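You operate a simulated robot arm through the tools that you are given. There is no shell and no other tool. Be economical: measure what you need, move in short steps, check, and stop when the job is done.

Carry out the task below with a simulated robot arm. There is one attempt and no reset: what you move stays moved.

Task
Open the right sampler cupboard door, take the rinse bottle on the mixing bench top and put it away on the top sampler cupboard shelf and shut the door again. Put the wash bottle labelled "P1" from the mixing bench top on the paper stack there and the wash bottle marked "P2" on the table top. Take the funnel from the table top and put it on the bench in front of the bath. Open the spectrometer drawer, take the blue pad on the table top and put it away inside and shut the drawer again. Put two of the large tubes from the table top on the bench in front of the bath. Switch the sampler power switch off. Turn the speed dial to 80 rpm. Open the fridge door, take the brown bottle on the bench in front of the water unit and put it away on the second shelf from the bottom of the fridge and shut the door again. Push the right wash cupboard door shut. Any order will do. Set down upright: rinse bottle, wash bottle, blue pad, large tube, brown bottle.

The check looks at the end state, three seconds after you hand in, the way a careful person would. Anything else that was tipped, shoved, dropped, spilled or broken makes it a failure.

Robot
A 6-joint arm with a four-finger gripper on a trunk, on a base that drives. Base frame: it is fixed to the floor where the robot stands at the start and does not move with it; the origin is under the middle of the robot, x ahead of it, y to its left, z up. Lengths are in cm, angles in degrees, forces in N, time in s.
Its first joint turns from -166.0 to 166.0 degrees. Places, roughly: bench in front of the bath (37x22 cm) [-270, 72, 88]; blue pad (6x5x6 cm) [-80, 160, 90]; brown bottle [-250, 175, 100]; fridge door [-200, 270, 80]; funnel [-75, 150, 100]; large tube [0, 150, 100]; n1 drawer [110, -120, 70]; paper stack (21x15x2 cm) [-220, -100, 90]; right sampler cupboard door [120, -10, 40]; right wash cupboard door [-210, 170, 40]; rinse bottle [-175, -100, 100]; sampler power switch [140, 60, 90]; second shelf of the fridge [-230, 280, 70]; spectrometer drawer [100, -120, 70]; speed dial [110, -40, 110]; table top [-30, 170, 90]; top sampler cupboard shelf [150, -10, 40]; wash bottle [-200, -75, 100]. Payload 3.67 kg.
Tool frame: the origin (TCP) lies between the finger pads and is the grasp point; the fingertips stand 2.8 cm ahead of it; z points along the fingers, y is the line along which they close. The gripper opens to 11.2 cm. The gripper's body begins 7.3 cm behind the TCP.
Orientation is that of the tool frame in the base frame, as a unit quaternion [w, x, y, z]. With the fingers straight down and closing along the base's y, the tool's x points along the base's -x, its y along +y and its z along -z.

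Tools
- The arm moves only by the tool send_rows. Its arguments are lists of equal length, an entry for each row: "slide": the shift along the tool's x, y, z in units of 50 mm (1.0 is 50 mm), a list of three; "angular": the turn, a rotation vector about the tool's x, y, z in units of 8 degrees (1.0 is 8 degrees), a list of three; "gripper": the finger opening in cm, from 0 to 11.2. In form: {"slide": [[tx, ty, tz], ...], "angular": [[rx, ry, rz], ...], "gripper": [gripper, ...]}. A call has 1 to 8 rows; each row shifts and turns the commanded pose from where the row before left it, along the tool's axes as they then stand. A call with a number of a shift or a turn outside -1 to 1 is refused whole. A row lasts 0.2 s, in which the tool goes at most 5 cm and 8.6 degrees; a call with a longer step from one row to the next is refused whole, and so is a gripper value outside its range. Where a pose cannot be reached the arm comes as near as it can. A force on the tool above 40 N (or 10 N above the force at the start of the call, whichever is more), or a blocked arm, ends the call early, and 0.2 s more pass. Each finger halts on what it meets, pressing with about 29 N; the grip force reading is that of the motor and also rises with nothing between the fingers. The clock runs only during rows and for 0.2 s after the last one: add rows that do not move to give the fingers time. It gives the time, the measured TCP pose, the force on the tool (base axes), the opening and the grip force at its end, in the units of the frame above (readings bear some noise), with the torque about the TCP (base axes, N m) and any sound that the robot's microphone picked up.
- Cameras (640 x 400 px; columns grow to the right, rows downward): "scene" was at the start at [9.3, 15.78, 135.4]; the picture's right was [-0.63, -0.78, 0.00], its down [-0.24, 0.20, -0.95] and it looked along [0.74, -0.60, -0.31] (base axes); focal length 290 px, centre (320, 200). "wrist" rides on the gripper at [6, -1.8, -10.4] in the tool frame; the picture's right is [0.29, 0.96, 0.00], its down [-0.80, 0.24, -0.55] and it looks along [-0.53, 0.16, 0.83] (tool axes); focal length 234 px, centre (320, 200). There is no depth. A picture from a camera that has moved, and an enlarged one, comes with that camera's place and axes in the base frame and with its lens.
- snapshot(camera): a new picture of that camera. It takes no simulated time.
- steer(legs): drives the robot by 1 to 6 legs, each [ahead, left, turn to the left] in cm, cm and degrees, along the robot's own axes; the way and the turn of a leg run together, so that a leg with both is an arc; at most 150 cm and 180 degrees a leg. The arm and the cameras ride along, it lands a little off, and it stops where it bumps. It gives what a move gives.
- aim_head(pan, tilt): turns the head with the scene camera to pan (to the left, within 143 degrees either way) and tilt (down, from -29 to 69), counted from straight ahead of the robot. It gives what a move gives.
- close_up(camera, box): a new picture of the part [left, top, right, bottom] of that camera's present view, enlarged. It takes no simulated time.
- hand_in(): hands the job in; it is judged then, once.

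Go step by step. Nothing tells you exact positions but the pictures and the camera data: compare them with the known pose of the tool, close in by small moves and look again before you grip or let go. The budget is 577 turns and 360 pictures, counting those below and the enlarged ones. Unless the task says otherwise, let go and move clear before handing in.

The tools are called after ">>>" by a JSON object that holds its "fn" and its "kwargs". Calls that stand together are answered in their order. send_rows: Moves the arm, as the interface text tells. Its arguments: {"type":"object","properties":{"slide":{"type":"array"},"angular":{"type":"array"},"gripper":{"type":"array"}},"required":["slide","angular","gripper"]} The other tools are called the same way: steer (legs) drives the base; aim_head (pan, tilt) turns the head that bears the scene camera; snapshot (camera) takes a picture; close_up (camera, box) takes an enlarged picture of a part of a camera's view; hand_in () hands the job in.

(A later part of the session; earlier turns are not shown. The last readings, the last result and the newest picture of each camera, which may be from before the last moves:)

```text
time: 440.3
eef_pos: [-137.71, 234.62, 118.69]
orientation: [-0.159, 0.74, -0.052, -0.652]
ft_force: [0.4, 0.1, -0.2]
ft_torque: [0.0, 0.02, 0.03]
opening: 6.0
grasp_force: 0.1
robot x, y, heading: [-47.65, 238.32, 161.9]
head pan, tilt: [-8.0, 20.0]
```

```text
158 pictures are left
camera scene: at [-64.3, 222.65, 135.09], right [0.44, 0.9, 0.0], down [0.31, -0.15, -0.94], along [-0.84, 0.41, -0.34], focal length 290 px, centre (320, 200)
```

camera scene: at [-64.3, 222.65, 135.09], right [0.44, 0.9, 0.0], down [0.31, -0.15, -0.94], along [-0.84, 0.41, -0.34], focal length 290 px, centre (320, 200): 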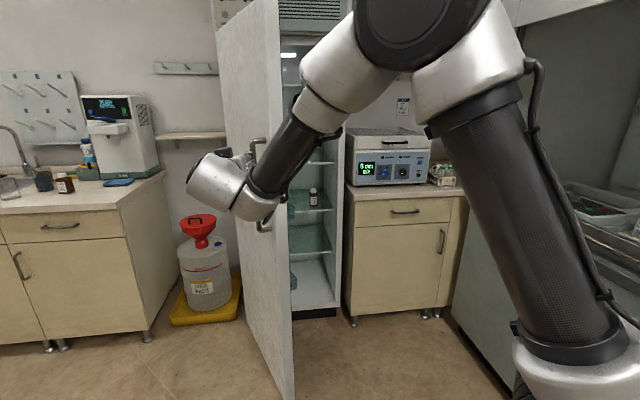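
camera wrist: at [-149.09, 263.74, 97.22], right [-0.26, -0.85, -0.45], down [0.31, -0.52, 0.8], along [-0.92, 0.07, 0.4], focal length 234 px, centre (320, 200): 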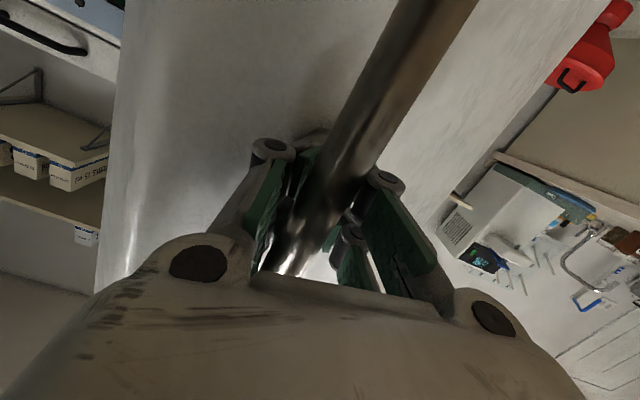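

>>> {"fn": "close_up", "kwargs": {"camera": "scene", "box": [250, 130, 370, 330]}}

>>> {"fn": "close_up", "kwargs": {"camera": "scene", "box": [0, 140, 160, 240]}}

```text
2.00 times, centred on (310, 230) of scene
camera zoom: at [-64.3, 222.65, 135.09], right [0.44, 0.9, 0.0], down [0.31, -0.15, -0.94], along [-0.84, 0.41, -0.34], focal length 579 px, centre (340, 140)
```

zoom: 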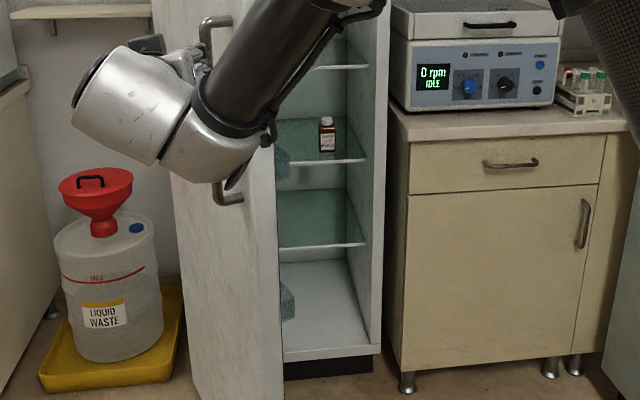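

```text
4.00 times, centred on (80, 190) of scene
camera zoom: at [-64.3, 222.65, 135.09], right [0.44, 0.9, 0.0], down [0.31, -0.15, -0.94], along [-0.84, 0.41, -0.34], focal length 1158 px, centre (1280, 240)
```

zoom: 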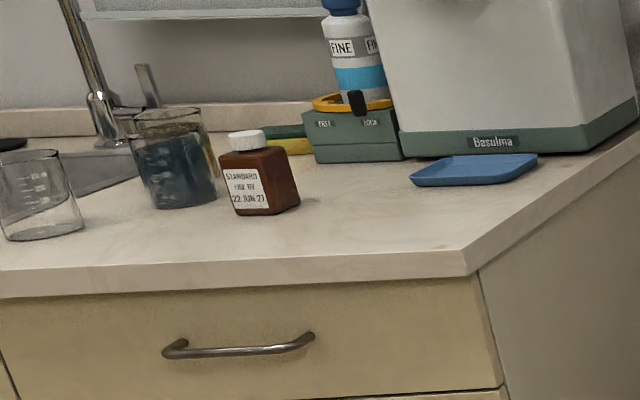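

The shelf at z≈74 (second glass shelf, matching the hint z≈70) is the target. The brown square bottle stands at ≈(-247.5,167). I retract the arm into a compact 45°-down pose before driving there.

>>> {"fn": "send_rows", "kwargs": {"slide": [[0, -0.6, -0.6], [0, -0.6, -0.6], [0, -0.6, -0.6], [-0.3, -0.5, -0.6], [-0.4, -0.4, -0.5], [-0.4, 0, -0.4], [0, 0, 0], [0, 0, 0]], "angular": [[0, 1, 0], [0, 1, 0], [0, 1, 0], [0, 1, 0], [0, 1, 0], [0, 0.6, 0], [0, 0, 0], [0, 0, 0]], "gripper": [6, 6, 6, 6, 6, 6, 6, 6]}}

>>> {"fn": "snapshot", "kwargs": {"camera": "scene"}}

```text
time: 442.1
eef_pos: [-123.73, 242.28, 131.61]
orientation: [-0.127, 0.932, -0.109, -0.321]
ft_force: [0.2, -0.3, 0.4]
ft_torque: [0.0, -0.02, -0.01]
opening: 5.99
grasp_force: 0.1
robot x, y, heading: [-47.58, 238.41, 162.0]
head pan, tilt: [-8.0, 20.0]
```

```text
155 pictures are left
camera scene: at [-64.3, 222.65, 135.09], right [0.44, 0.9, 0.0], down [0.31, -0.15, -0.94], along [-0.85, 0.41, -0.34], focal length 290 px, centre (320, 200)
```

scene: 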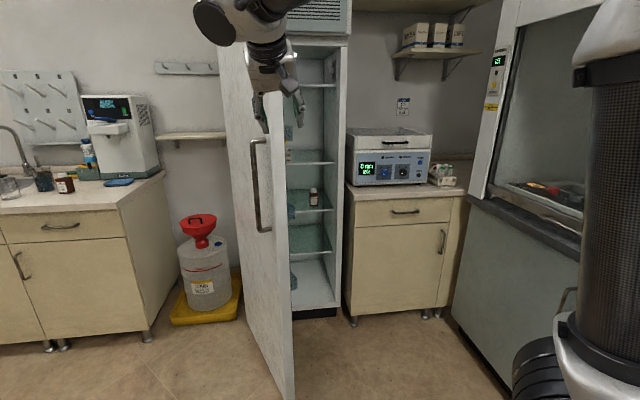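

Corridor between door and table is narrow; I retract the arm further so I can turn in place.

>>> {"fn": "send_rows", "kwargs": {"slide": [[0.6, -0.4, -0.6], [0.6, -0.4, -0.6], [0.6, -0.4, -0.6], [0.5, -0.4, -0.5], [0.4, -0.4, -0.5], [0, 0, 0]], "angular": [[0, 0.5, 0], [0, 0.5, 0], [0, 0.5, 0], [0, 0, 0], [0, 0, 0], [0, 0, 0]], "gripper": [6, 6, 6, 6, 6, 6]}}

```text
time: 443.5
eef_pos: [-103.26, 245.32, 137.68]
orientation: [-0.115, 0.961, -0.122, -0.221]
ft_force: [0.3, -0.1, 0.3]
ft_torque: [0.02, -0.01, 0.0]
opening: 6.03
grasp_force: 0.0
robot x, y, heading: [-47.72, 237.96, 162.2]
head pan, tilt: [-8.0, 20.0]
```

Drive: forward, turn left, along the corridor, then turn to face the bench.

>>> {"fn": "steer", "kwargs": {"legs": [[50, -17, 0.8], [0, 0, 90]]}}

>>> {"fn": "aim_head", "kwargs": {"pan": 0, "tilt": 30}}

>>> {"fn": "snapshot", "kwargs": {"camera": "scene"}}

```text
time: 450.4
eef_pos: [-96.44, 214.06, 137.71]
orientation: [0.079, 0.758, 0.602, -0.237]
ft_force: [0.4, 0.6, -1.0]
ft_torque: [0.0, -0.01, 0.0]
opening: 6.02
grasp_force: 0.0
robot x, y, heading: [-90.83, 270.14, -106.3]
head pan, tilt: [-8.0, 20.0]
```

```text
time: 451.1
eef_pos: [-96.48, 214.15, 137.85]
orientation: [0.078, 0.758, 0.602, -0.238]
ft_force: [-0.3, 0.0, -0.6]
ft_torque: [-0.03, 0.0, 0.0]
opening: 6.0
grasp_force: 0.0
robot x, y, heading: [-90.42, 270.35, -106.5]
head pan, tilt: [0.0, 30.0]
```

```text
154 pictures are left
camera scene: at [-73.24, 253.54, 133.49], right [-0.96, 0.29, 0.0], down [0.14, 0.48, -0.87], along [-0.25, -0.83, -0.5], focal length 290 px, centre (320, 200)
```

scene: 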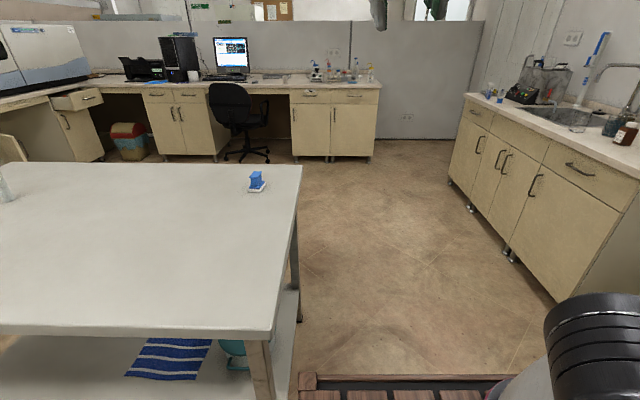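

Table end is at f≈-136; I shift 11 cm right and drive ahead.

>>> {"fn": "steer", "kwargs": {"legs": [[0, -11, -0.5], [70, 0, 0]]}}

>>> {"fn": "snapshot", "kwargs": {"camera": "scene"}}

```text
time: 455.8
eef_pos: [-127.8, 149.55, 137.8]
orientation: [0.077, 0.76, 0.6, -0.237]
ft_force: [-0.3, 0.1, 0.7]
ft_torque: [0.0, 0.03, 0.0]
opening: 5.97
grasp_force: 0.0
robot x, y, heading: [-121.54, 205.02, -106.6]
head pan, tilt: [0.0, 30.0]
```

```text
153 pictures are left
camera scene: at [-104.5, 188.93, 133.48], right [-0.96, 0.29, 0.0], down [0.14, 0.48, -0.87], along [-0.25, -0.83, -0.5], focal length 290 px, centre (320, 200)
```

scene: 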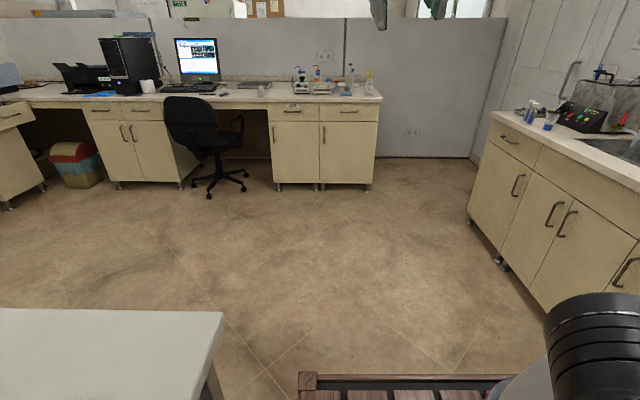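

>>> {"fn": "steer", "kwargs": {"legs": [[75, 0, 0], [0, -13, 0], [0, 0, -90]]}}

>>> {"fn": "aim_head", "kwargs": {"pan": -10, "tilt": 30}}

>>> {"fn": "snapshot", "kwargs": {"camera": "scene"}}

```text
time: 464.5
eef_pos: [-211.78, 145.17, 137.84]
orientation: [-0.114, 0.961, -0.116, -0.222]
ft_force: [0.7, -0.5, 0.0]
ft_torque: [-0.02, -0.01, 0.0]
opening: 6.01
grasp_force: 0.0
robot x, y, heading: [-156.11, 139.17, 163.0]
head pan, tilt: [0.0, 30.0]
```

```text
time: 465.2
eef_pos: [-211.91, 145.11, 137.74]
orientation: [-0.114, 0.961, -0.115, -0.222]
ft_force: [0.6, 0.3, -0.5]
ft_torque: [0.0, 0.02, 0.01]
opening: 6.0
grasp_force: 0.0
robot x, y, heading: [-156.01, 139.19, 162.8]
head pan, tilt: [-10.0, 30.0]
```

```text
152 pictures are left
camera scene: at [-172.17, 123.25, 133.49], right [0.46, 0.89, 0.0], down [0.45, -0.23, -0.87], along [-0.77, 0.39, -0.5], focal length 290 px, centre (320, 200)
```

scene: 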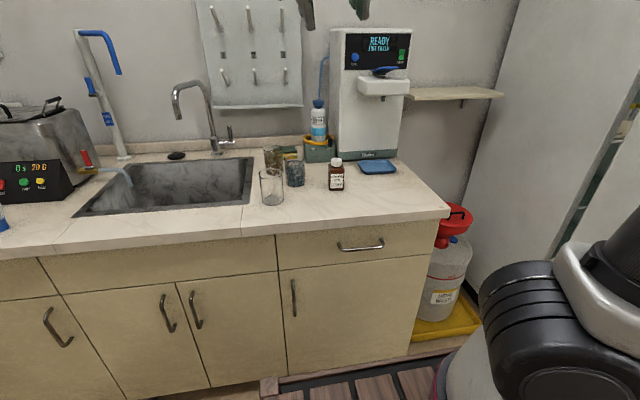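

The wash door is shut. Bottle at ≈(-245.7,166.5). I set the tool to 45° pitch facing the bench and move in front/above of it.

>>> {"fn": "send_rows", "kwargs": {"slide": [[0, 0, 0], [0, 0, 0], [0, 0, 0], [0, 0, 0], [0, 0, 0]], "angular": [[-0.32, -0.12, -0.61], [-0.32, -0.12, -0.61], [-0.32, -0.12, -0.61], [0, -1, 0], [0, -1, 0]], "gripper": [7, 8, 8, 8, 8]}}

```text
time: 466.4
eef_pos: [-211.9, 145.17, 137.77]
orientation: [-0.074, 0.925, 0.036, -0.371]
ft_force: [-0.3, -0.2, 0.2]
ft_torque: [0.03, -0.03, -0.04]
opening: 7.98
grasp_force: 0.2
robot x, y, heading: [-155.81, 139.1, 162.9]
head pan, tilt: [-10.0, 30.0]
```

>>> {"fn": "steer", "kwargs": {"legs": [[4, -10, 0]]}}

>>> {"fn": "send_rows", "kwargs": {"slide": [[0, 0, 0], [0, 0, 0], [0.16, -0.13, 0.85], [0.16, -0.13, 0.85], [0.16, -0.13, 0.85], [0.16, -0.13, 0.85], [0.16, -0.13, 0.85], [0.16, -0.13, 0.85]], "angular": [[0, 0, 0.85], [0, 0, 0.85], [0, 0, 0], [0, 0, 0], [0, 0, 0], [0, 0, 0], [0, 0, 0], [0, 0, 0]], "gripper": [8, 8, 8, 8, 8, 8, 8, 8]}}

>>> {"fn": "snapshot", "kwargs": {"camera": "wrist"}}

>>> {"fn": "snapshot", "kwargs": {"camera": "scene"}}

```text
time: 467.6
eef_pos: [-212.67, 155.91, 137.72]
orientation: [-0.075, 0.926, 0.037, -0.369]
ft_force: [0.2, -0.9, 0.0]
ft_torque: [-0.02, 0.01, 0.01]
opening: 8.01
grasp_force: 0.0
robot x, y, heading: [-157.16, 149.73, 162.9]
head pan, tilt: [-10.0, 30.0]
```

```text
time: 469.4
eef_pos: [-226.26, 162.4, 116.14]
orientation: [-0.031, 0.923, -0.073, -0.376]
ft_force: [0.6, 0.5, -0.3]
ft_torque: [0.01, 0.02, -0.01]
opening: 8.0
grasp_force: 0.0
robot x, y, heading: [-156.77, 149.41, 162.8]
head pan, tilt: [-10.0, 30.0]
```

```text
151 pictures are left
camera wrist: at [-214.69, 162.26, 119.35], right [0.05, -0.98, -0.2], down [-0.22, -0.21, 0.95], along [-0.97, -0.01, -0.23], focal length 234 px, centre (320, 200)
```

wrist: 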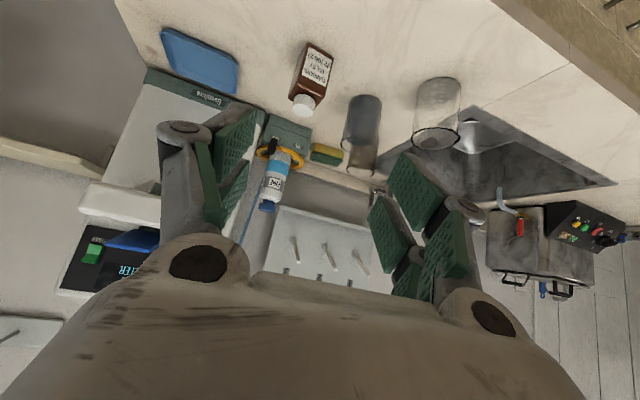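

```text
150 pictures are left
camera scene: at [-173.0, 133.95, 133.49], right [0.46, 0.89, 0.0], down [0.44, -0.23, -0.87], along [-0.77, 0.39, -0.5], focal length 290 px, centre (320, 200)
```

scene: 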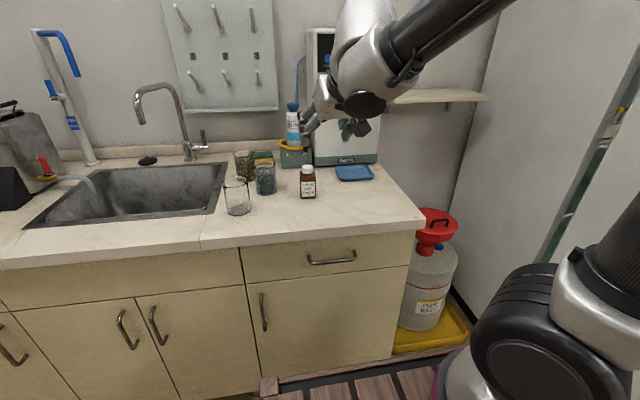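

Bottle confirmed at (-245.7,167). Align and approach.

>>> {"fn": "send_rows", "kwargs": {"slide": [[0.36, -0.3, 0.5], [0, 0, 0.8], [0, 0, 0.8], [0, 0, 0.8], [0, 0, 0.6], [0, 0, 0]], "angular": [[0, 0, 0], [0, 0, 0], [0, 0, 0], [0, 0, 0], [0, 0, 0], [0, 0, 0]], "gripper": [8, 8, 8, 8, 8, 8]}}

>>> {"fn": "snapshot", "kwargs": {"camera": "wrist"}}

>>> {"fn": "close_up", "kwargs": {"camera": "scene", "box": [220, 90, 420, 220]}}

```text
time: 470.8
eef_pos: [-236.73, 165.22, 102.4]
orientation: [-0.03, 0.923, -0.073, -0.376]
ft_force: [-1.4, -0.5, 0.3]
ft_torque: [0.0, 0.0, 0.02]
opening: 7.99
grasp_force: 0.0
robot x, y, heading: [-156.88, 149.52, 162.8]
head pan, tilt: [-10.0, 30.0]
```

```text
149 pictures are left
camera wrist: at [-225.25, 165.16, 105.68], right [0.05, -0.98, -0.2], down [-0.22, -0.21, 0.95], along [-0.97, -0.01, -0.23], focal length 234 px, centre (320, 200)
```

wrist: 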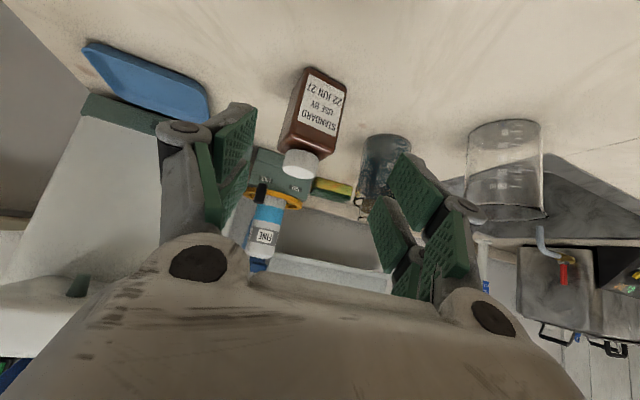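

```text
3.08 times, centred on (320, 155) of scene
camera zoom: at [-173.04, 133.95, 133.49], right [0.46, 0.89, 0.0], down [0.45, -0.23, -0.87], along [-0.77, 0.39, -0.5], focal length 891 px, centre (320, 338)
```

zoom: 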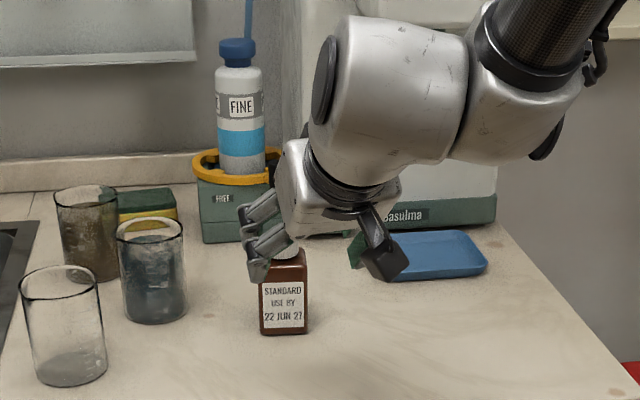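

Aligned. Advance 13 cm along the tool and grip.

>>> {"fn": "send_rows", "kwargs": {"slide": [[0, 0, 0.8], [0, 0, 0.8], [0, 0, 0.8], [0, 0, 0.2], [0, 0, 0], [0, 0, 0]], "angular": [[0, 0, 0], [0, 0, 0], [0, 0, 0], [0, 0, 0], [0, 0, 0], [0, 0, 0]], "gripper": [7.5, 7.5, 7.5, 7.5, 7.5, 7.5]}}

>>> {"fn": "snapshot", "kwargs": {"camera": "wrist"}}

>>> {"fn": "close_up", "kwargs": {"camera": "scene", "box": [250, 110, 380, 210]}}

```text
time: 472.2
eef_pos: [-246.22, 165.62, 93.44]
orientation: [-0.035, 0.924, -0.075, -0.374]
ft_force: [0.7, 0.5, -0.3]
ft_torque: [0.0, 0.0, 0.01]
opening: 7.53
grasp_force: 0.3
out of reach, approached as far as the arm can: row 2, 3
robot x, y, heading: [-157.18, 149.45, 163.0]
head pan, tilt: [-10.0, 30.0]
```

```text
147 pictures are left
camera wrist: at [-234.67, 165.48, 96.74], right [0.05, -0.98, -0.21], down [-0.22, -0.21, 0.95], along [-0.97, 0.0, -0.23], focal length 234 px, centre (320, 200)
```

wrist: 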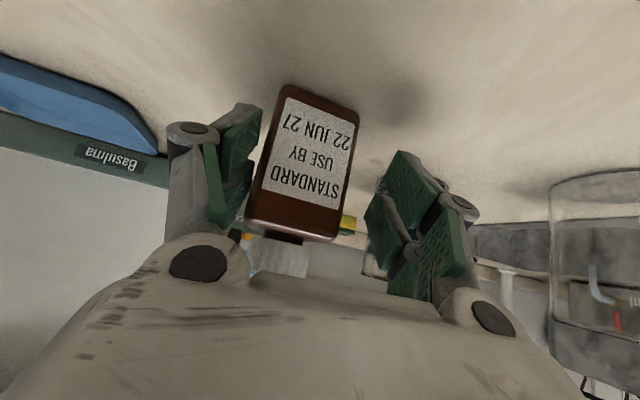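

```text
4.00 times, centred on (315, 160) of scene
camera zoom: at [-173.05, 133.95, 133.48], right [0.46, 0.89, 0.0], down [0.45, -0.23, -0.87], along [-0.77, 0.39, -0.5], focal length 1158 px, centre (340, 360)
```

zoom: 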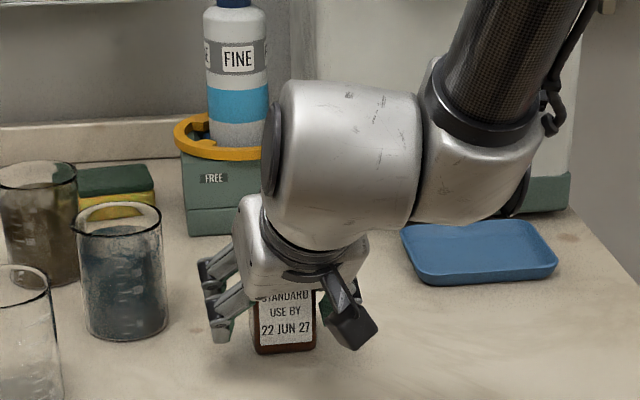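

Bottle is between the fingers; close.

>>> {"fn": "send_rows", "kwargs": {"slide": [[0, -0.1, 0], [0, 0, 0], [0, 0, 0], [0, 0, 0], [0, 0, 0], [0, 0, 0]], "angular": [[0, 0, 0], [0, 0, 0], [0, 0, 0], [0, 0, 0], [0, 0, 0], [0, 0, 0]], "gripper": [7, 6, 5, 4, 3, 3]}}

>>> {"fn": "snapshot", "kwargs": {"camera": "wrist"}}

```text
time: 473.6
eef_pos: [-246.44, 165.76, 93.66]
orientation: [-0.035, 0.924, -0.074, -0.374]
ft_force: [-0.4, -0.1, 1.0]
ft_torque: [-0.16, -0.02, -0.01]
opening: 4.95
grasp_force: 28.9
out of reach, approached as far as the arm can: row 1
robot x, y, heading: [-156.89, 149.73, 163.1]
head pan, tilt: [-10.0, 30.0]
```

```text
145 pictures are left
camera wrist: at [-234.71, 165.61, 96.99], right [0.05, -0.98, -0.21], down [-0.22, -0.21, 0.95], along [-0.97, 0.0, -0.23], focal length 234 px, centre (320, 200)
```

wrist: 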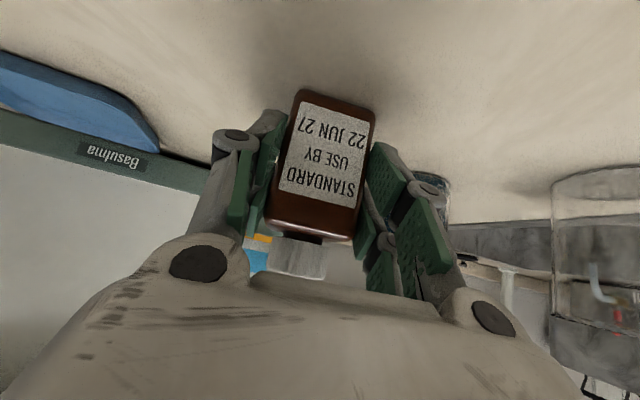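

Gripped. Lift straight up.

>>> {"fn": "send_rows", "kwargs": {"slide": [[-0.3, 0, -0.3], [-0.55, 0, -0.6], [-0.55, 0, -0.6], [-0.55, 0, -0.6], [-0.55, 0, -0.6], [-0.55, 0, -0.6], [0, 0, 0]], "angular": [[0, 0, 0], [0, 0, 0], [0, 0, 0], [0, 0, 0], [0, 0, 0], [0, 0, 0], [0, 0, 0]], "gripper": [3, 3, 3, 3, 3, 3, 3]}}

>>> {"fn": "snapshot", "kwargs": {"camera": "scene"}}

```text
time: 475.2
eef_pos: [-245.52, 165.56, 116.46]
orientation: [-0.031, 0.923, -0.073, -0.376]
ft_force: [-0.6, 0.1, -3.2]
ft_torque: [-0.02, 0.0, 0.02]
opening: 4.96
grasp_force: 28.9
robot x, y, heading: [-156.33, 149.22, 162.9]
head pan, tilt: [-10.0, 30.0]
```

```text
144 pictures are left
camera scene: at [-173.06, 133.95, 133.48], right [0.46, 0.89, 0.0], down [0.45, -0.23, -0.87], along [-0.77, 0.39, -0.5], focal length 290 px, centre (320, 200)
```

scene: 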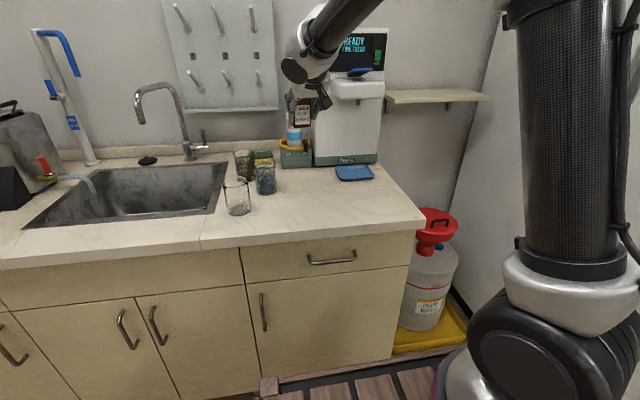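

Retract the arm with the bottle to the compact pose.

>>> {"fn": "send_rows", "kwargs": {"slide": [[0.2, 0.1, -0.9], [0.2, 0.1, -0.9], [0.2, 0.1, -0.9], [0.2, 0.1, -0.9], [0.2, 0.1, -0.9], [0.2, 0.1, -0.9], [0.3, 0.1, -0.9], [0, 0, 0]], "angular": [[0, 0, 0], [0, 0, 0], [0, 0, 0], [0, 0, 0], [0, 0, 0], [0, 0, 0], [0, 0, 0], [0, 0, 0]], "gripper": [3, 3, 3, 3, 3, 3, 3, 3]}}

```text
time: 477.0
eef_pos: [-219.36, 158.01, 133.58]
orientation: [-0.03, 0.923, -0.073, -0.376]
ft_force: [0.6, -1.3, -2.4]
ft_torque: [0.02, -0.04, -0.01]
opening: 4.97
grasp_force: 29.2
robot x, y, heading: [-156.69, 149.64, 162.8]
head pan, tilt: [-10.0, 30.0]
```

Retract a little more, then reverse the corridor path.

>>> {"fn": "send_rows", "kwargs": {"slide": [[0.6, 0.05, -0.7], [0.6, 0.05, -0.7], [0, 0, 0]], "angular": [[0, 0, 0], [0, 0, 0], [0, 0, 0]], "gripper": [3, 3, 3]}}

>>> {"fn": "steer", "kwargs": {"legs": [[0, 11, 0], [0, 0, 90.2], [0, 13, 0]]}}

```text
time: 477.8
eef_pos: [-210.52, 155.81, 134.59]
orientation: [-0.03, 0.924, -0.073, -0.375]
ft_force: [0.1, -0.2, -1.5]
ft_torque: [-0.01, -0.04, -0.03]
opening: 4.99
grasp_force: 29.3
robot x, y, heading: [-156.67, 149.9, 162.9]
head pan, tilt: [-10.0, 30.0]
```

```text
time: 483.8
eef_pos: [-152.93, 81.73, 134.48]
orientation: [0.246, 0.701, 0.605, -0.286]
ft_force: [0.2, -0.3, -1.8]
ft_torque: [0.06, -0.01, 0.01]
opening: 4.97
grasp_force: 29.0
robot x, y, heading: [-147.6, 135.7, -106.2]
head pan, tilt: [-10.0, 30.0]
```

>>> {"fn": "steer", "kwargs": {"legs": [[0, 4, -0.8], [-75, 0, 0], [-70, 0, 0]]}}

>>> {"fn": "aim_head", "kwargs": {"pan": -90, "tilt": 20}}

>>> {"fn": "snapshot", "kwargs": {"camera": "scene"}}

```text
time: 491.7
eef_pos: [-106.76, 218.75, 134.47]
orientation: [0.244, 0.705, 0.6, -0.288]
ft_force: [0.8, -0.1, -2.1]
ft_torque: [0.05, -0.01, -0.02]
opening: 4.96
grasp_force: 28.9
robot x, y, heading: [-100.46, 272.51, -107.3]
head pan, tilt: [-10.0, 30.0]
```

```text
time: 493.3
eef_pos: [-106.9, 218.85, 134.46]
orientation: [0.244, 0.705, 0.601, -0.287]
ft_force: [0.0, 0.3, -2.2]
ft_torque: [0.05, -0.02, 0.02]
opening: 4.97
grasp_force: 28.9
robot x, y, heading: [-100.25, 272.58, -107.3]
head pan, tilt: [-90.0, 20.0]
```

```text
143 pictures are left
camera scene: at [-89.31, 267.15, 135.09], right [0.3, 0.96, 0.0], down [0.33, -0.1, -0.94], along [-0.9, 0.28, -0.34], focal length 290 px, centre (320, 200)
```

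scene: 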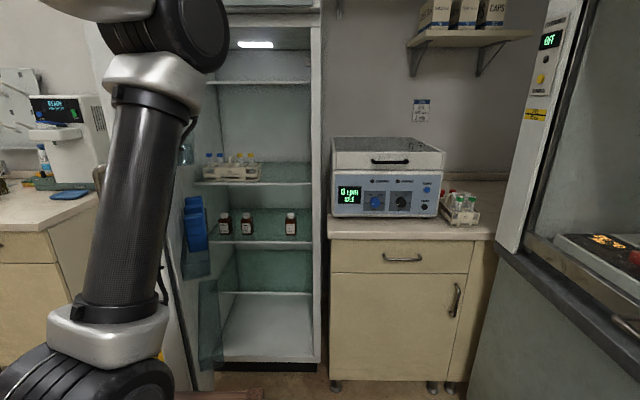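

The target shelf (z≈74) holds three similar brown bottles. Zoom in.

>>> {"fn": "close_up", "kwargs": {"camera": "scene", "box": [180, 150, 340, 370]}}

```text
1.82 times, centred on (260, 260) of scene
camera zoom: at [-89.31, 267.15, 135.09], right [0.3, 0.96, 0.0], down [0.33, -0.1, -0.94], along [-0.9, 0.28, -0.34], focal length 526 px, centre (429, 91)
```

zoom: 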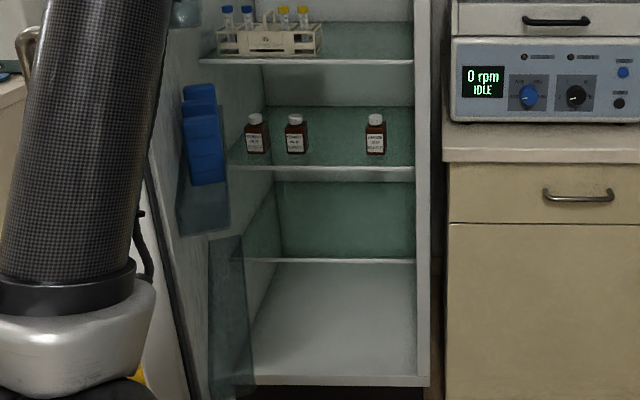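

I return to face the fridge in stages to stay clear of the door and table: turn 30°, shift away, turn the rest.

>>> {"fn": "steer", "kwargs": {"legs": [[0, 0, -30], [-7.5, 12.5, 0]]}}

>>> {"fn": "steer", "kwargs": {"legs": [[0, 0, -59]]}}

>>> {"fn": "aim_head", "kwargs": {"pan": 5, "tilt": 25}}

>>> {"fn": "snapshot", "kwargs": {"camera": "scene"}}

```text
time: 496.1
eef_pos: [-118.32, 224.86, 134.44]
orientation: [0.162, 0.835, 0.4, -0.341]
ft_force: [-1.1, -0.2, -1.7]
ft_torque: [0.06, -0.04, 0.03]
opening: 4.98
grasp_force: 29.0
robot x, y, heading: [-86.25, 268.52, -137.0]
head pan, tilt: [-90.0, 20.0]
```

```text
time: 499.1
eef_pos: [-139.79, 274.1, 134.47]
orientation: [-0.029, 0.924, -0.068, -0.376]
ft_force: [0.1, 0.3, -1.6]
ft_torque: [0.01, -0.03, 0.0]
opening: 4.95
grasp_force: 29.3
robot x, y, heading: [-85.94, 268.31, 163.4]
head pan, tilt: [-90.0, 20.0]
```

```text
time: 500.9
eef_pos: [-139.82, 274.08, 134.42]
orientation: [-0.029, 0.924, -0.069, -0.376]
ft_force: [-0.2, 0.2, -1.5]
ft_torque: [-0.01, -0.02, -0.01]
opening: 4.98
grasp_force: 29.2
robot x, y, heading: [-86.05, 268.12, 163.4]
head pan, tilt: [5.0, 25.0]
```

```text
141 pictures are left
camera scene: at [-103.07, 250.28, 134.28], right [0.2, 0.98, 0.0], down [0.41, -0.08, -0.91], along [-0.89, 0.18, -0.42], focal length 290 px, centre (320, 200)
```

scene: 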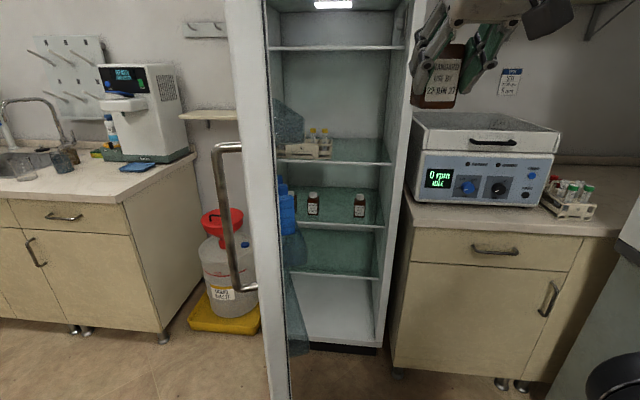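

Facing the fridge with a clear opening. Drive 28 cm forward (2 cm right), then lower the bottle in front of the shelf.

>>> {"fn": "steer", "kwargs": {"legs": [[28, -2, 0]]}}

>>> {"fn": "send_rows", "kwargs": {"slide": [[0.55, 0.2, 0.55], [0.6, 0.2, 0.6], [0.6, 0.2, 0.6], [0.6, 0.2, 0.6], [0.6, 0.2, 0.6], [0.6, 0.2, 0.6], [0.6, 0.2, 0.6], [0.6, 0.2, 0.6]], "angular": [[0, 0, 0], [0, 0, 0], [0, 0, 0], [0, 0, 0], [0, 0, 0], [0, 0, 0], [0, 0, 0], [0, 0, 0]], "gripper": [3, 3, 3, 3, 3, 3, 3, 3]}}

>>> {"fn": "snapshot", "kwargs": {"camera": "scene"}}

```text
time: 502.8
eef_pos: [-166.59, 284.22, 134.38]
orientation: [-0.028, 0.924, -0.068, -0.376]
ft_force: [-0.2, 0.0, -1.2]
ft_torque: [-0.03, -0.07, 0.0]
opening: 4.96
grasp_force: 29.1
robot x, y, heading: [-112.3, 278.15, 163.4]
head pan, tilt: [5.0, 25.0]
```

```text
time: 504.6
eef_pos: [-171.43, 270.9, 107.44]
orientation: [-0.029, 0.924, -0.07, -0.376]
ft_force: [0.8, 0.6, -2.0]
ft_torque: [-0.03, -0.02, -0.02]
opening: 4.97
grasp_force: 28.4
out of reach, approached as far as the arm can: row 5, 6, 7, 8
robot x, y, heading: [-112.89, 278.29, 163.5]
head pan, tilt: [5.0, 25.0]
```

```text
140 pictures are left
camera scene: at [-129.76, 260.36, 134.29], right [0.2, 0.98, 0.0], down [0.41, -0.09, -0.91], along [-0.89, 0.18, -0.42], focal length 290 px, centre (320, 200)
```

scene: 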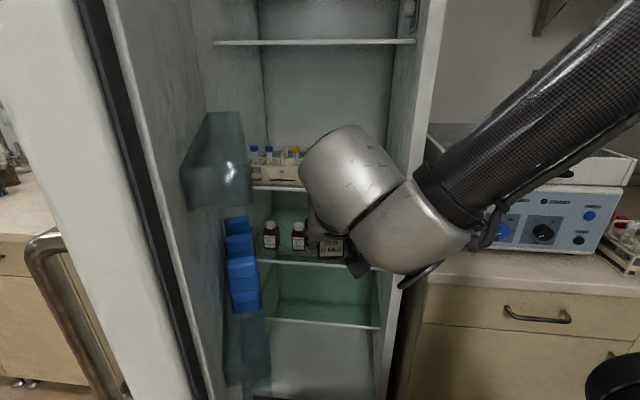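

Lower further while moving slightly outward.

>>> {"fn": "send_rows", "kwargs": {"slide": [[0.21, 0, 0.64], [0.21, 0, 0.64], [0.21, 0, 0.64], [0.21, 0, 0.64], [0.21, 0, 0.64], [0.21, 0, 0.64], [0.21, 0, 0.64], [0, 0, 0]], "angular": [[0, 0, 0], [0, 0, 0], [0, 0, 0], [0, 0, 0], [0, 0, 0], [0, 0, 0], [0, 0, 0], [0, 0, 0]], "gripper": [3, 3, 3, 3, 3, 3, 3, 3]}}

>>> {"fn": "snapshot", "kwargs": {"camera": "scene"}}

```text
time: 506.4
eef_pos: [-182.63, 271.27, 87.17]
orientation: [-0.03, 0.924, -0.069, -0.376]
ft_force: [0.6, 0.1, -1.7]
ft_torque: [0.0, -0.05, -0.01]
opening: 5.0
grasp_force: 28.6
out of reach, approached as far as the arm can: row 1, 2
robot x, y, heading: [-112.46, 278.22, 163.4]
head pan, tilt: [5.0, 25.0]
```

```text
139 pictures are left
camera scene: at [-129.79, 260.31, 134.28], right [0.2, 0.98, 0.0], down [0.41, -0.09, -0.91], along [-0.89, 0.18, -0.42], focal length 290 px, centre (320, 200)
```

scene: 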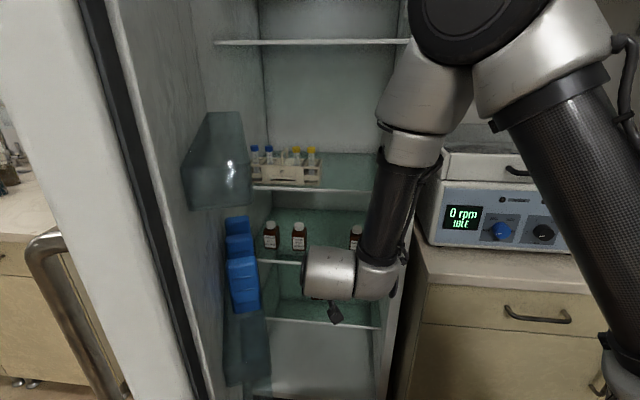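

At the right height in front of the shelf. Check with the wrist camera.

>>> {"fn": "snapshot", "kwargs": {"camera": "wrist"}}

>>> {"fn": "close_up", "kwargs": {"camera": "scene", "box": [220, 170, 420, 350]}}

```text
138 pictures are left
camera wrist: at [-171.09, 271.36, 90.37], right [0.06, -0.98, -0.2], down [-0.22, -0.21, 0.95], along [-0.97, -0.01, -0.23], focal length 234 px, centre (320, 200)
```

wrist: 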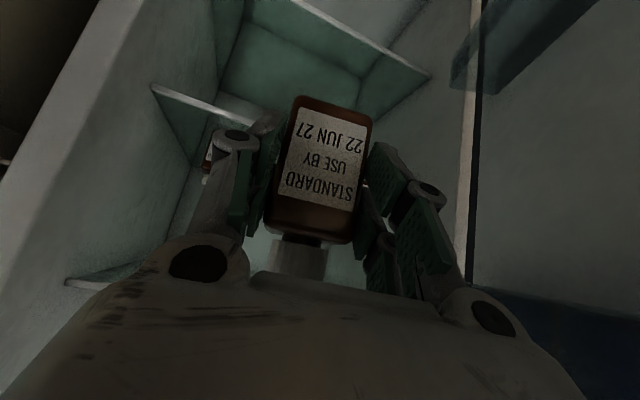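

```text
2.22 times, centred on (320, 260) of scene
camera zoom: at [-129.79, 260.31, 134.28], right [0.2, 0.98, 0.0], down [0.41, -0.09, -0.91], along [-0.89, 0.18, -0.42], focal length 643 px, centre (320, 67)
```

zoom: 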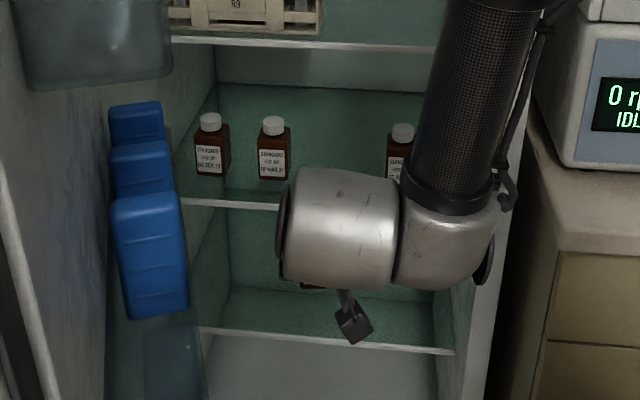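

Advance toward the shelf, 20 cm first.

>>> {"fn": "send_rows", "kwargs": {"slide": [[-0.55, -0.11, 0.6], [-0.55, -0.11, 0.6], [-0.55, -0.11, 0.6], [-0.55, -0.11, 0.6], [-0.55, -0.11, 0.6], [0, 0, 0]], "angular": [[0, 0, 0], [0, 0, 0], [0, 0, 0], [0, 0, 0], [0, 0, 0], [0, 0, 0]], "gripper": [3, 3, 3, 3, 3, 3]}}

>>> {"fn": "snapshot", "kwargs": {"camera": "wrist"}}

>>> {"fn": "snapshot", "kwargs": {"camera": "scene"}}

```text
time: 507.8
eef_pos: [-202.44, 277.18, 86.11]
orientation: [-0.028, 0.923, -0.069, -0.376]
ft_force: [0.4, -1.4, -1.7]
ft_torque: [0.0, -0.07, 0.0]
opening: 4.98
grasp_force: 29.0
robot x, y, heading: [-112.7, 277.76, 163.4]
head pan, tilt: [5.0, 25.0]
```

```text
136 pictures are left
camera wrist: at [-190.83, 277.24, 89.39], right [0.06, -0.98, -0.2], down [-0.22, -0.21, 0.95], along [-0.97, -0.01, -0.23], focal length 234 px, centre (320, 200)
```

wrist: 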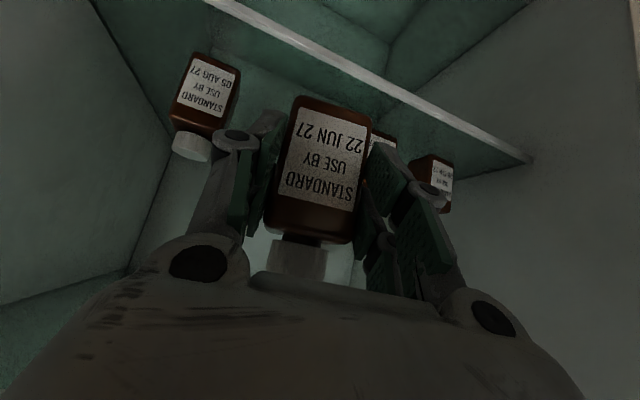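

```text
135 pictures are left
camera scene: at [-129.79, 260.31, 134.28], right [0.2, 0.98, 0.0], down [0.41, -0.09, -0.91], along [-0.89, 0.18, -0.42], focal length 290 px, centre (320, 200)
```

scene: 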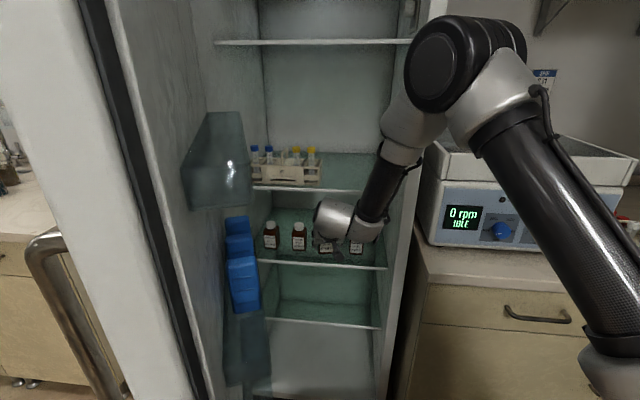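

Good; shelf edge at f≈-277. Advance 8 cm more.

>>> {"fn": "send_rows", "kwargs": {"slide": [[-0.5, -0.1, 0.54], [-0.5, -0.1, 0.54], [0, 0, 0]], "angular": [[0, 0, 0], [0, 0, 0], [0, 0, 0]], "gripper": [3, 3, 3]}}

>>> {"fn": "snapshot", "kwargs": {"camera": "wrist"}}

>>> {"fn": "close_up", "kwargs": {"camera": "scene", "box": [240, 170, 420, 290]}}

```text
time: 508.6
eef_pos: [-209.71, 279.23, 85.77]
orientation: [-0.029, 0.924, -0.069, -0.376]
ft_force: [0.8, 1.1, -1.7]
ft_torque: [0.01, -0.05, -0.03]
opening: 5.0
grasp_force: 28.6
robot x, y, heading: [-112.8, 278.38, 163.5]
head pan, tilt: [5.0, 25.0]
```

```text
134 pictures are left
camera wrist: at [-198.06, 279.31, 89.05], right [0.06, -0.98, -0.2], down [-0.22, -0.21, 0.95], along [-0.97, -0.01, -0.23], focal length 234 px, centre (320, 200)
```

wrist: 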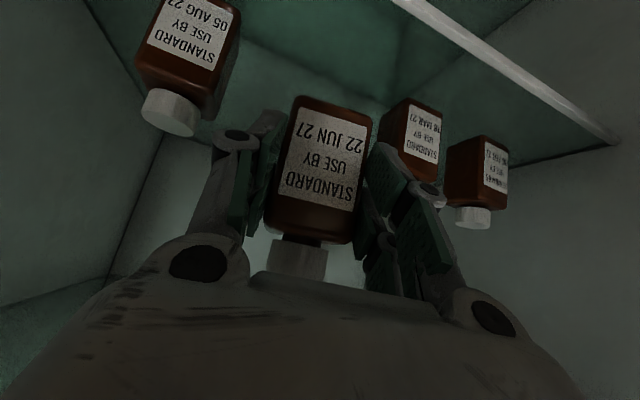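

```text
3.33 times, centred on (330, 230) of scene
camera zoom: at [-129.79, 260.31, 134.28], right [0.2, 0.98, 0.0], down [0.41, -0.09, -0.91], along [-0.89, 0.18, -0.42], focal length 965 px, centre (287, 100)
```

zoom: 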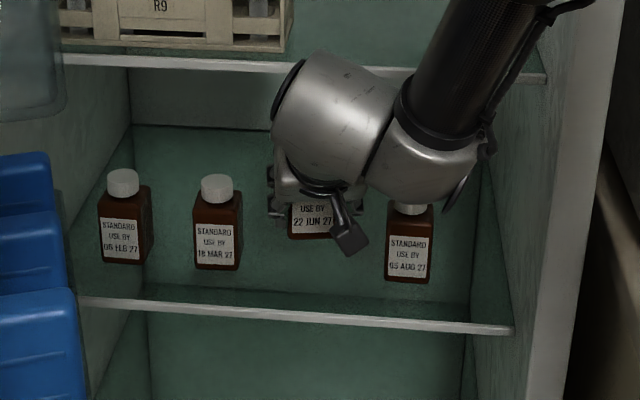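

Nice spacing. Lower to the shelf.

>>> {"fn": "send_rows", "kwargs": {"slide": [[0.28, 0, 0.28], [0.2, 0, 0.2], [0.06, 0, 0.06], [0.06, 0, 0.06], [0.06, 0, 0.06], [0, 0, 0]], "angular": [[0, 0, 0], [0, 0, 0], [0, 0, 0], [0, 0, 0], [0, 0, 0], [0, 0, 0]], "gripper": [3, 3, 3, 3, 3, 3]}}

>>> {"fn": "close_up", "kwargs": {"camera": "scene", "box": [240, 170, 420, 290]}}

```text
time: 510.0
eef_pos: [-209.5, 279.29, 80.99]
orientation: [-0.029, 0.924, -0.069, -0.375]
ft_force: [0.6, 0.0, -1.3]
ft_torque: [0.0, -0.05, -0.01]
opening: 4.94
grasp_force: 28.9
robot x, y, heading: [-112.76, 278.27, 163.6]
head pan, tilt: [5.0, 25.0]
```

```text
3.33 times, centred on (330, 230) of scene
camera zoom: at [-129.8, 260.31, 134.28], right [0.2, 0.98, 0.0], down [0.41, -0.09, -0.91], along [-0.89, 0.18, -0.42], focal length 965 px, centre (287, 100)
```

zoom: 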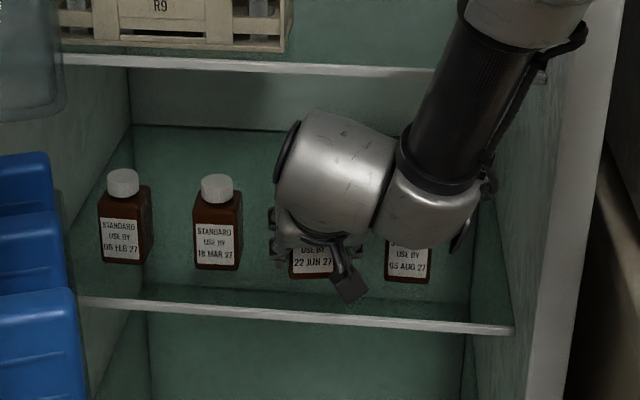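

>>> {"fn": "send_rows", "kwargs": {"slide": [[0.05, 0, 0.05], [0.05, 0, 0.05], [0.05, 0, 0.05], [0, 0, 0]], "angular": [[0, 0, 0], [0, 0, 0], [0, 0, 0], [0, 0, 0]], "gripper": [3, 3, 3, 3]}}

```text
time: 511.0
eef_pos: [-209.54, 279.25, 79.95]
orientation: [-0.029, 0.924, -0.069, -0.376]
ft_force: [0.6, 0.2, -2.0]
ft_torque: [0.02, -0.02, -0.01]
opening: 4.98
grasp_force: 29.3
robot x, y, heading: [-112.63, 278.28, 163.3]
head pan, tilt: [5.0, 25.0]
```

>>> {"fn": "send_rows", "kwargs": {"slide": [[0.05, 0, 0.05], [0.05, 0, 0.05], [0.05, 0, 0.05], [0, 0, 0]], "angular": [[0, 0, 0], [0, 0, 0], [0, 0, 0], [0, 0, 0]], "gripper": [3, 3, 3, 3]}}

>>> {"fn": "close_up", "kwargs": {"camera": "scene", "box": [280, 210, 380, 280]}}

```text
time: 512.0
eef_pos: [-209.5, 279.16, 78.97]
orientation: [-0.028, 0.924, -0.069, -0.376]
ft_force: [0.1, -0.6, -2.2]
ft_torque: [0.0, 0.0, 0.02]
opening: 4.94
grasp_force: 28.9
robot x, y, heading: [-112.65, 277.93, 163.4]
head pan, tilt: [5.0, 25.0]
```

```text
5.71 times, centred on (330, 245) of scene
camera zoom: at [-129.8, 260.31, 134.28], right [0.2, 0.98, 0.0], down [0.41, -0.09, -0.91], along [-0.89, 0.18, -0.42], focal length 1654 px, centre (263, -57)
```

zoom: 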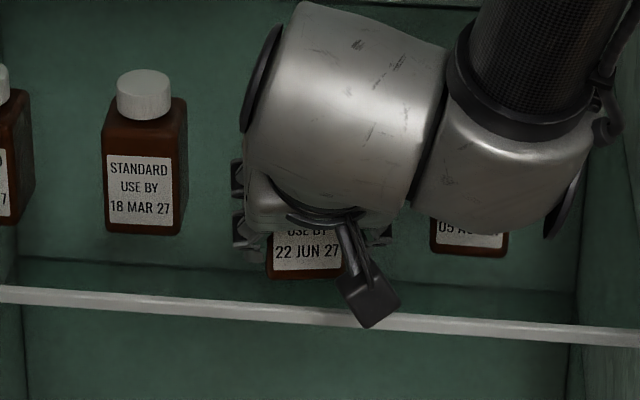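

>>> {"fn": "send_rows", "kwargs": {"slide": [[0.05, 0, 0.05], [0.05, 0, 0.05], [0.05, 0, 0.05], [0, 0, 0]], "angular": [[0, 0, 0], [0, 0, 0], [0, 0, 0], [0, 0, 0]], "gripper": [3, 3, 3, 3]}}

```text
time: 513.0
eef_pos: [-209.44, 279.21, 77.76]
orientation: [-0.028, 0.924, -0.069, -0.376]
ft_force: [0.2, 0.0, -2.3]
ft_torque: [0.02, -0.05, 0.02]
opening: 4.97
grasp_force: 28.3
robot x, y, heading: [-112.42, 278.2, 163.4]
head pan, tilt: [5.0, 25.0]
```

>>> {"fn": "snapshot", "kwargs": {"camera": "wrist"}}

>>> {"fn": "close_up", "kwargs": {"camera": "scene", "box": [280, 210, 380, 280]}}

```text
130 pictures are left
camera wrist: at [-197.81, 279.39, 81.03], right [0.06, -0.98, -0.2], down [-0.22, -0.21, 0.95], along [-0.97, -0.01, -0.23], focal length 234 px, centre (320, 200)
```

wrist: 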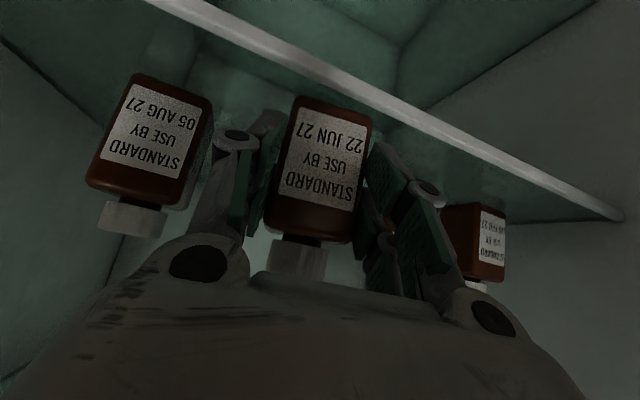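

```text
5.71 times, centred on (330, 245) of scene
camera zoom: at [-129.8, 260.31, 134.28], right [0.2, 0.98, 0.0], down [0.41, -0.09, -0.91], along [-0.89, 0.18, -0.42], focal length 1654 px, centre (263, -57)
```

zoom: 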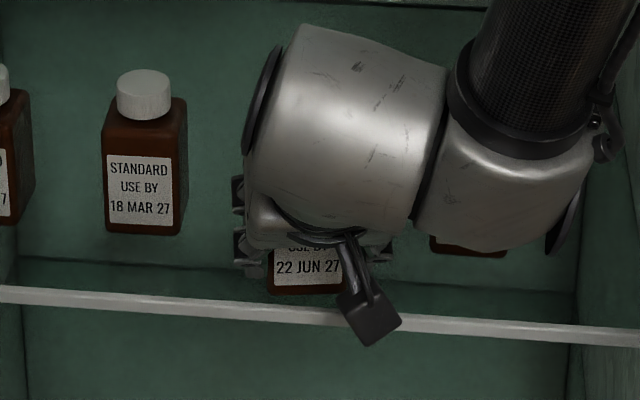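

Still above the shelf; continue lowering in small steps.

>>> {"fn": "send_rows", "kwargs": {"slide": [[0.05, 0, 0.05], [0.05, 0, 0.05], [0.05, 0, 0.05], [0.05, 0, 0.05], [0, 0, 0]], "angular": [[0, 0, 0], [0, 0, 0], [0, 0, 0], [0, 0, 0], [0, 0, 0]], "gripper": [3, 3, 3, 3, 3]}}

>>> {"fn": "close_up", "kwargs": {"camera": "scene", "box": [280, 210, 380, 280]}}

```text
time: 514.2
eef_pos: [-209.49, 279.18, 76.46]
orientation: [-0.029, 0.924, -0.068, -0.376]
ft_force: [-2.7, -2.1, 14.1]
ft_torque: [-0.04, 0.38, 0.05]
opening: 4.99
grasp_force: 29.0
robot x, y, heading: [-112.57, 278.22, 163.6]
head pan, tilt: [5.0, 25.0]
```

```text
5.71 times, centred on (330, 245) of scene
camera zoom: at [-129.74, 260.3, 134.29], right [0.2, 0.98, 0.0], down [0.41, -0.08, -0.91], along [-0.89, 0.18, -0.42], focal length 1654 px, centre (263, -57)
```

zoom: 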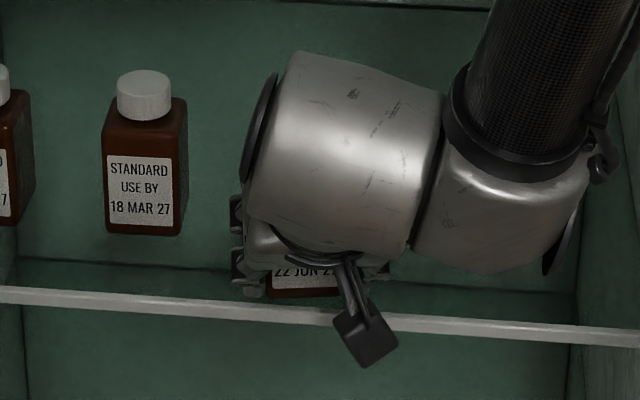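

Contact, but only ~1 cm behind the shelf's front edge; I lift slightly, move 3.5 cm deeper and set down again.

>>> {"fn": "send_rows", "kwargs": {"slide": [[-0.14, 0, -0.14], [-0.25, -0.05, 0.25], [-0.25, -0.05, 0.25], [0.07, 0, 0.07], [0.05, 0, 0.05], [0.03, 0, 0.03], [0, 0, 0]], "angular": [[0, 0, 0], [0, 0, 0], [0, 0, 0], [0, 0, 0], [0, 0, 0], [0, 0, 0], [0, 0, 0]], "gripper": [3, 3, 3, 3, 3, 3, 3]}}

>>> {"fn": "close_up", "kwargs": {"camera": "scene", "box": [280, 210, 380, 280]}}

```text
time: 515.8
eef_pos: [-212.78, 280.33, 76.38]
orientation: [-0.029, 0.924, -0.069, -0.375]
ft_force: [-0.2, 1.2, 1.4]
ft_torque: [0.01, -0.02, -0.02]
opening: 4.97
grasp_force: 29.2
robot x, y, heading: [-112.87, 278.02, 163.3]
head pan, tilt: [5.0, 25.0]
```

```text
5.71 times, centred on (330, 245) of scene
camera zoom: at [-129.78, 260.32, 134.28], right [0.2, 0.98, 0.0], down [0.41, -0.09, -0.91], along [-0.89, 0.18, -0.42], focal length 1654 px, centre (263, -57)
```

zoom: 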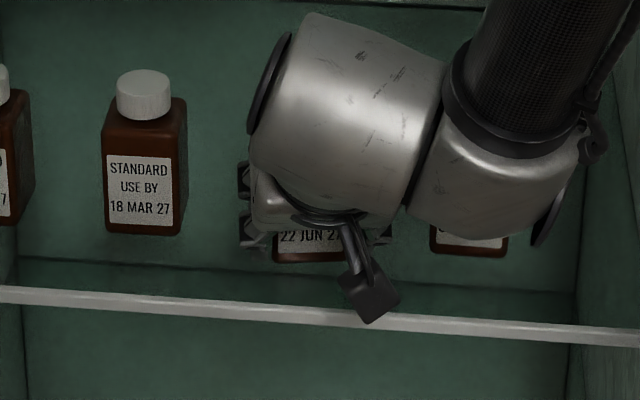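

>>> {"fn": "send_rows", "kwargs": {"slide": [[0.03, 0, 0.03], [0, 0, 0], [0, 0, 0], [0, 0, 0], [0, 0, 0], [0, 0, 0]], "angular": [[0, 0, 0], [0, 0, 0], [0, 0, 0], [0, 0, 0], [0, 0, 0], [0, 0, 0]], "gripper": [3, 3, 5.2, 5.6, 6.2, 6.6]}}

>>> {"fn": "snapshot", "kwargs": {"camera": "wrist"}}

```text
time: 517.2
eef_pos: [-212.77, 280.19, 76.13]
orientation: [-0.029, 0.924, -0.069, -0.376]
ft_force: [0.1, -0.1, 0.0]
ft_torque: [0.0, 0.03, 0.01]
opening: 6.59
grasp_force: 0.0
robot x, y, heading: [-112.62, 278.11, 163.5]
head pan, tilt: [5.0, 25.0]
```

```text
126 pictures are left
camera wrist: at [-201.18, 280.33, 79.4], right [0.06, -0.98, -0.2], down [-0.22, -0.21, 0.95], along [-0.97, -0.01, -0.23], focal length 234 px, centre (320, 200)
```

wrist: 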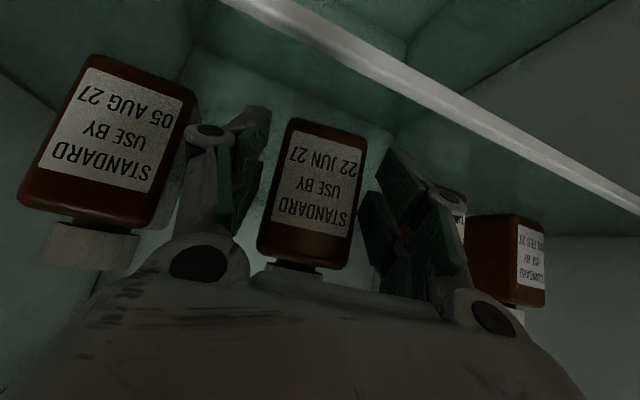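

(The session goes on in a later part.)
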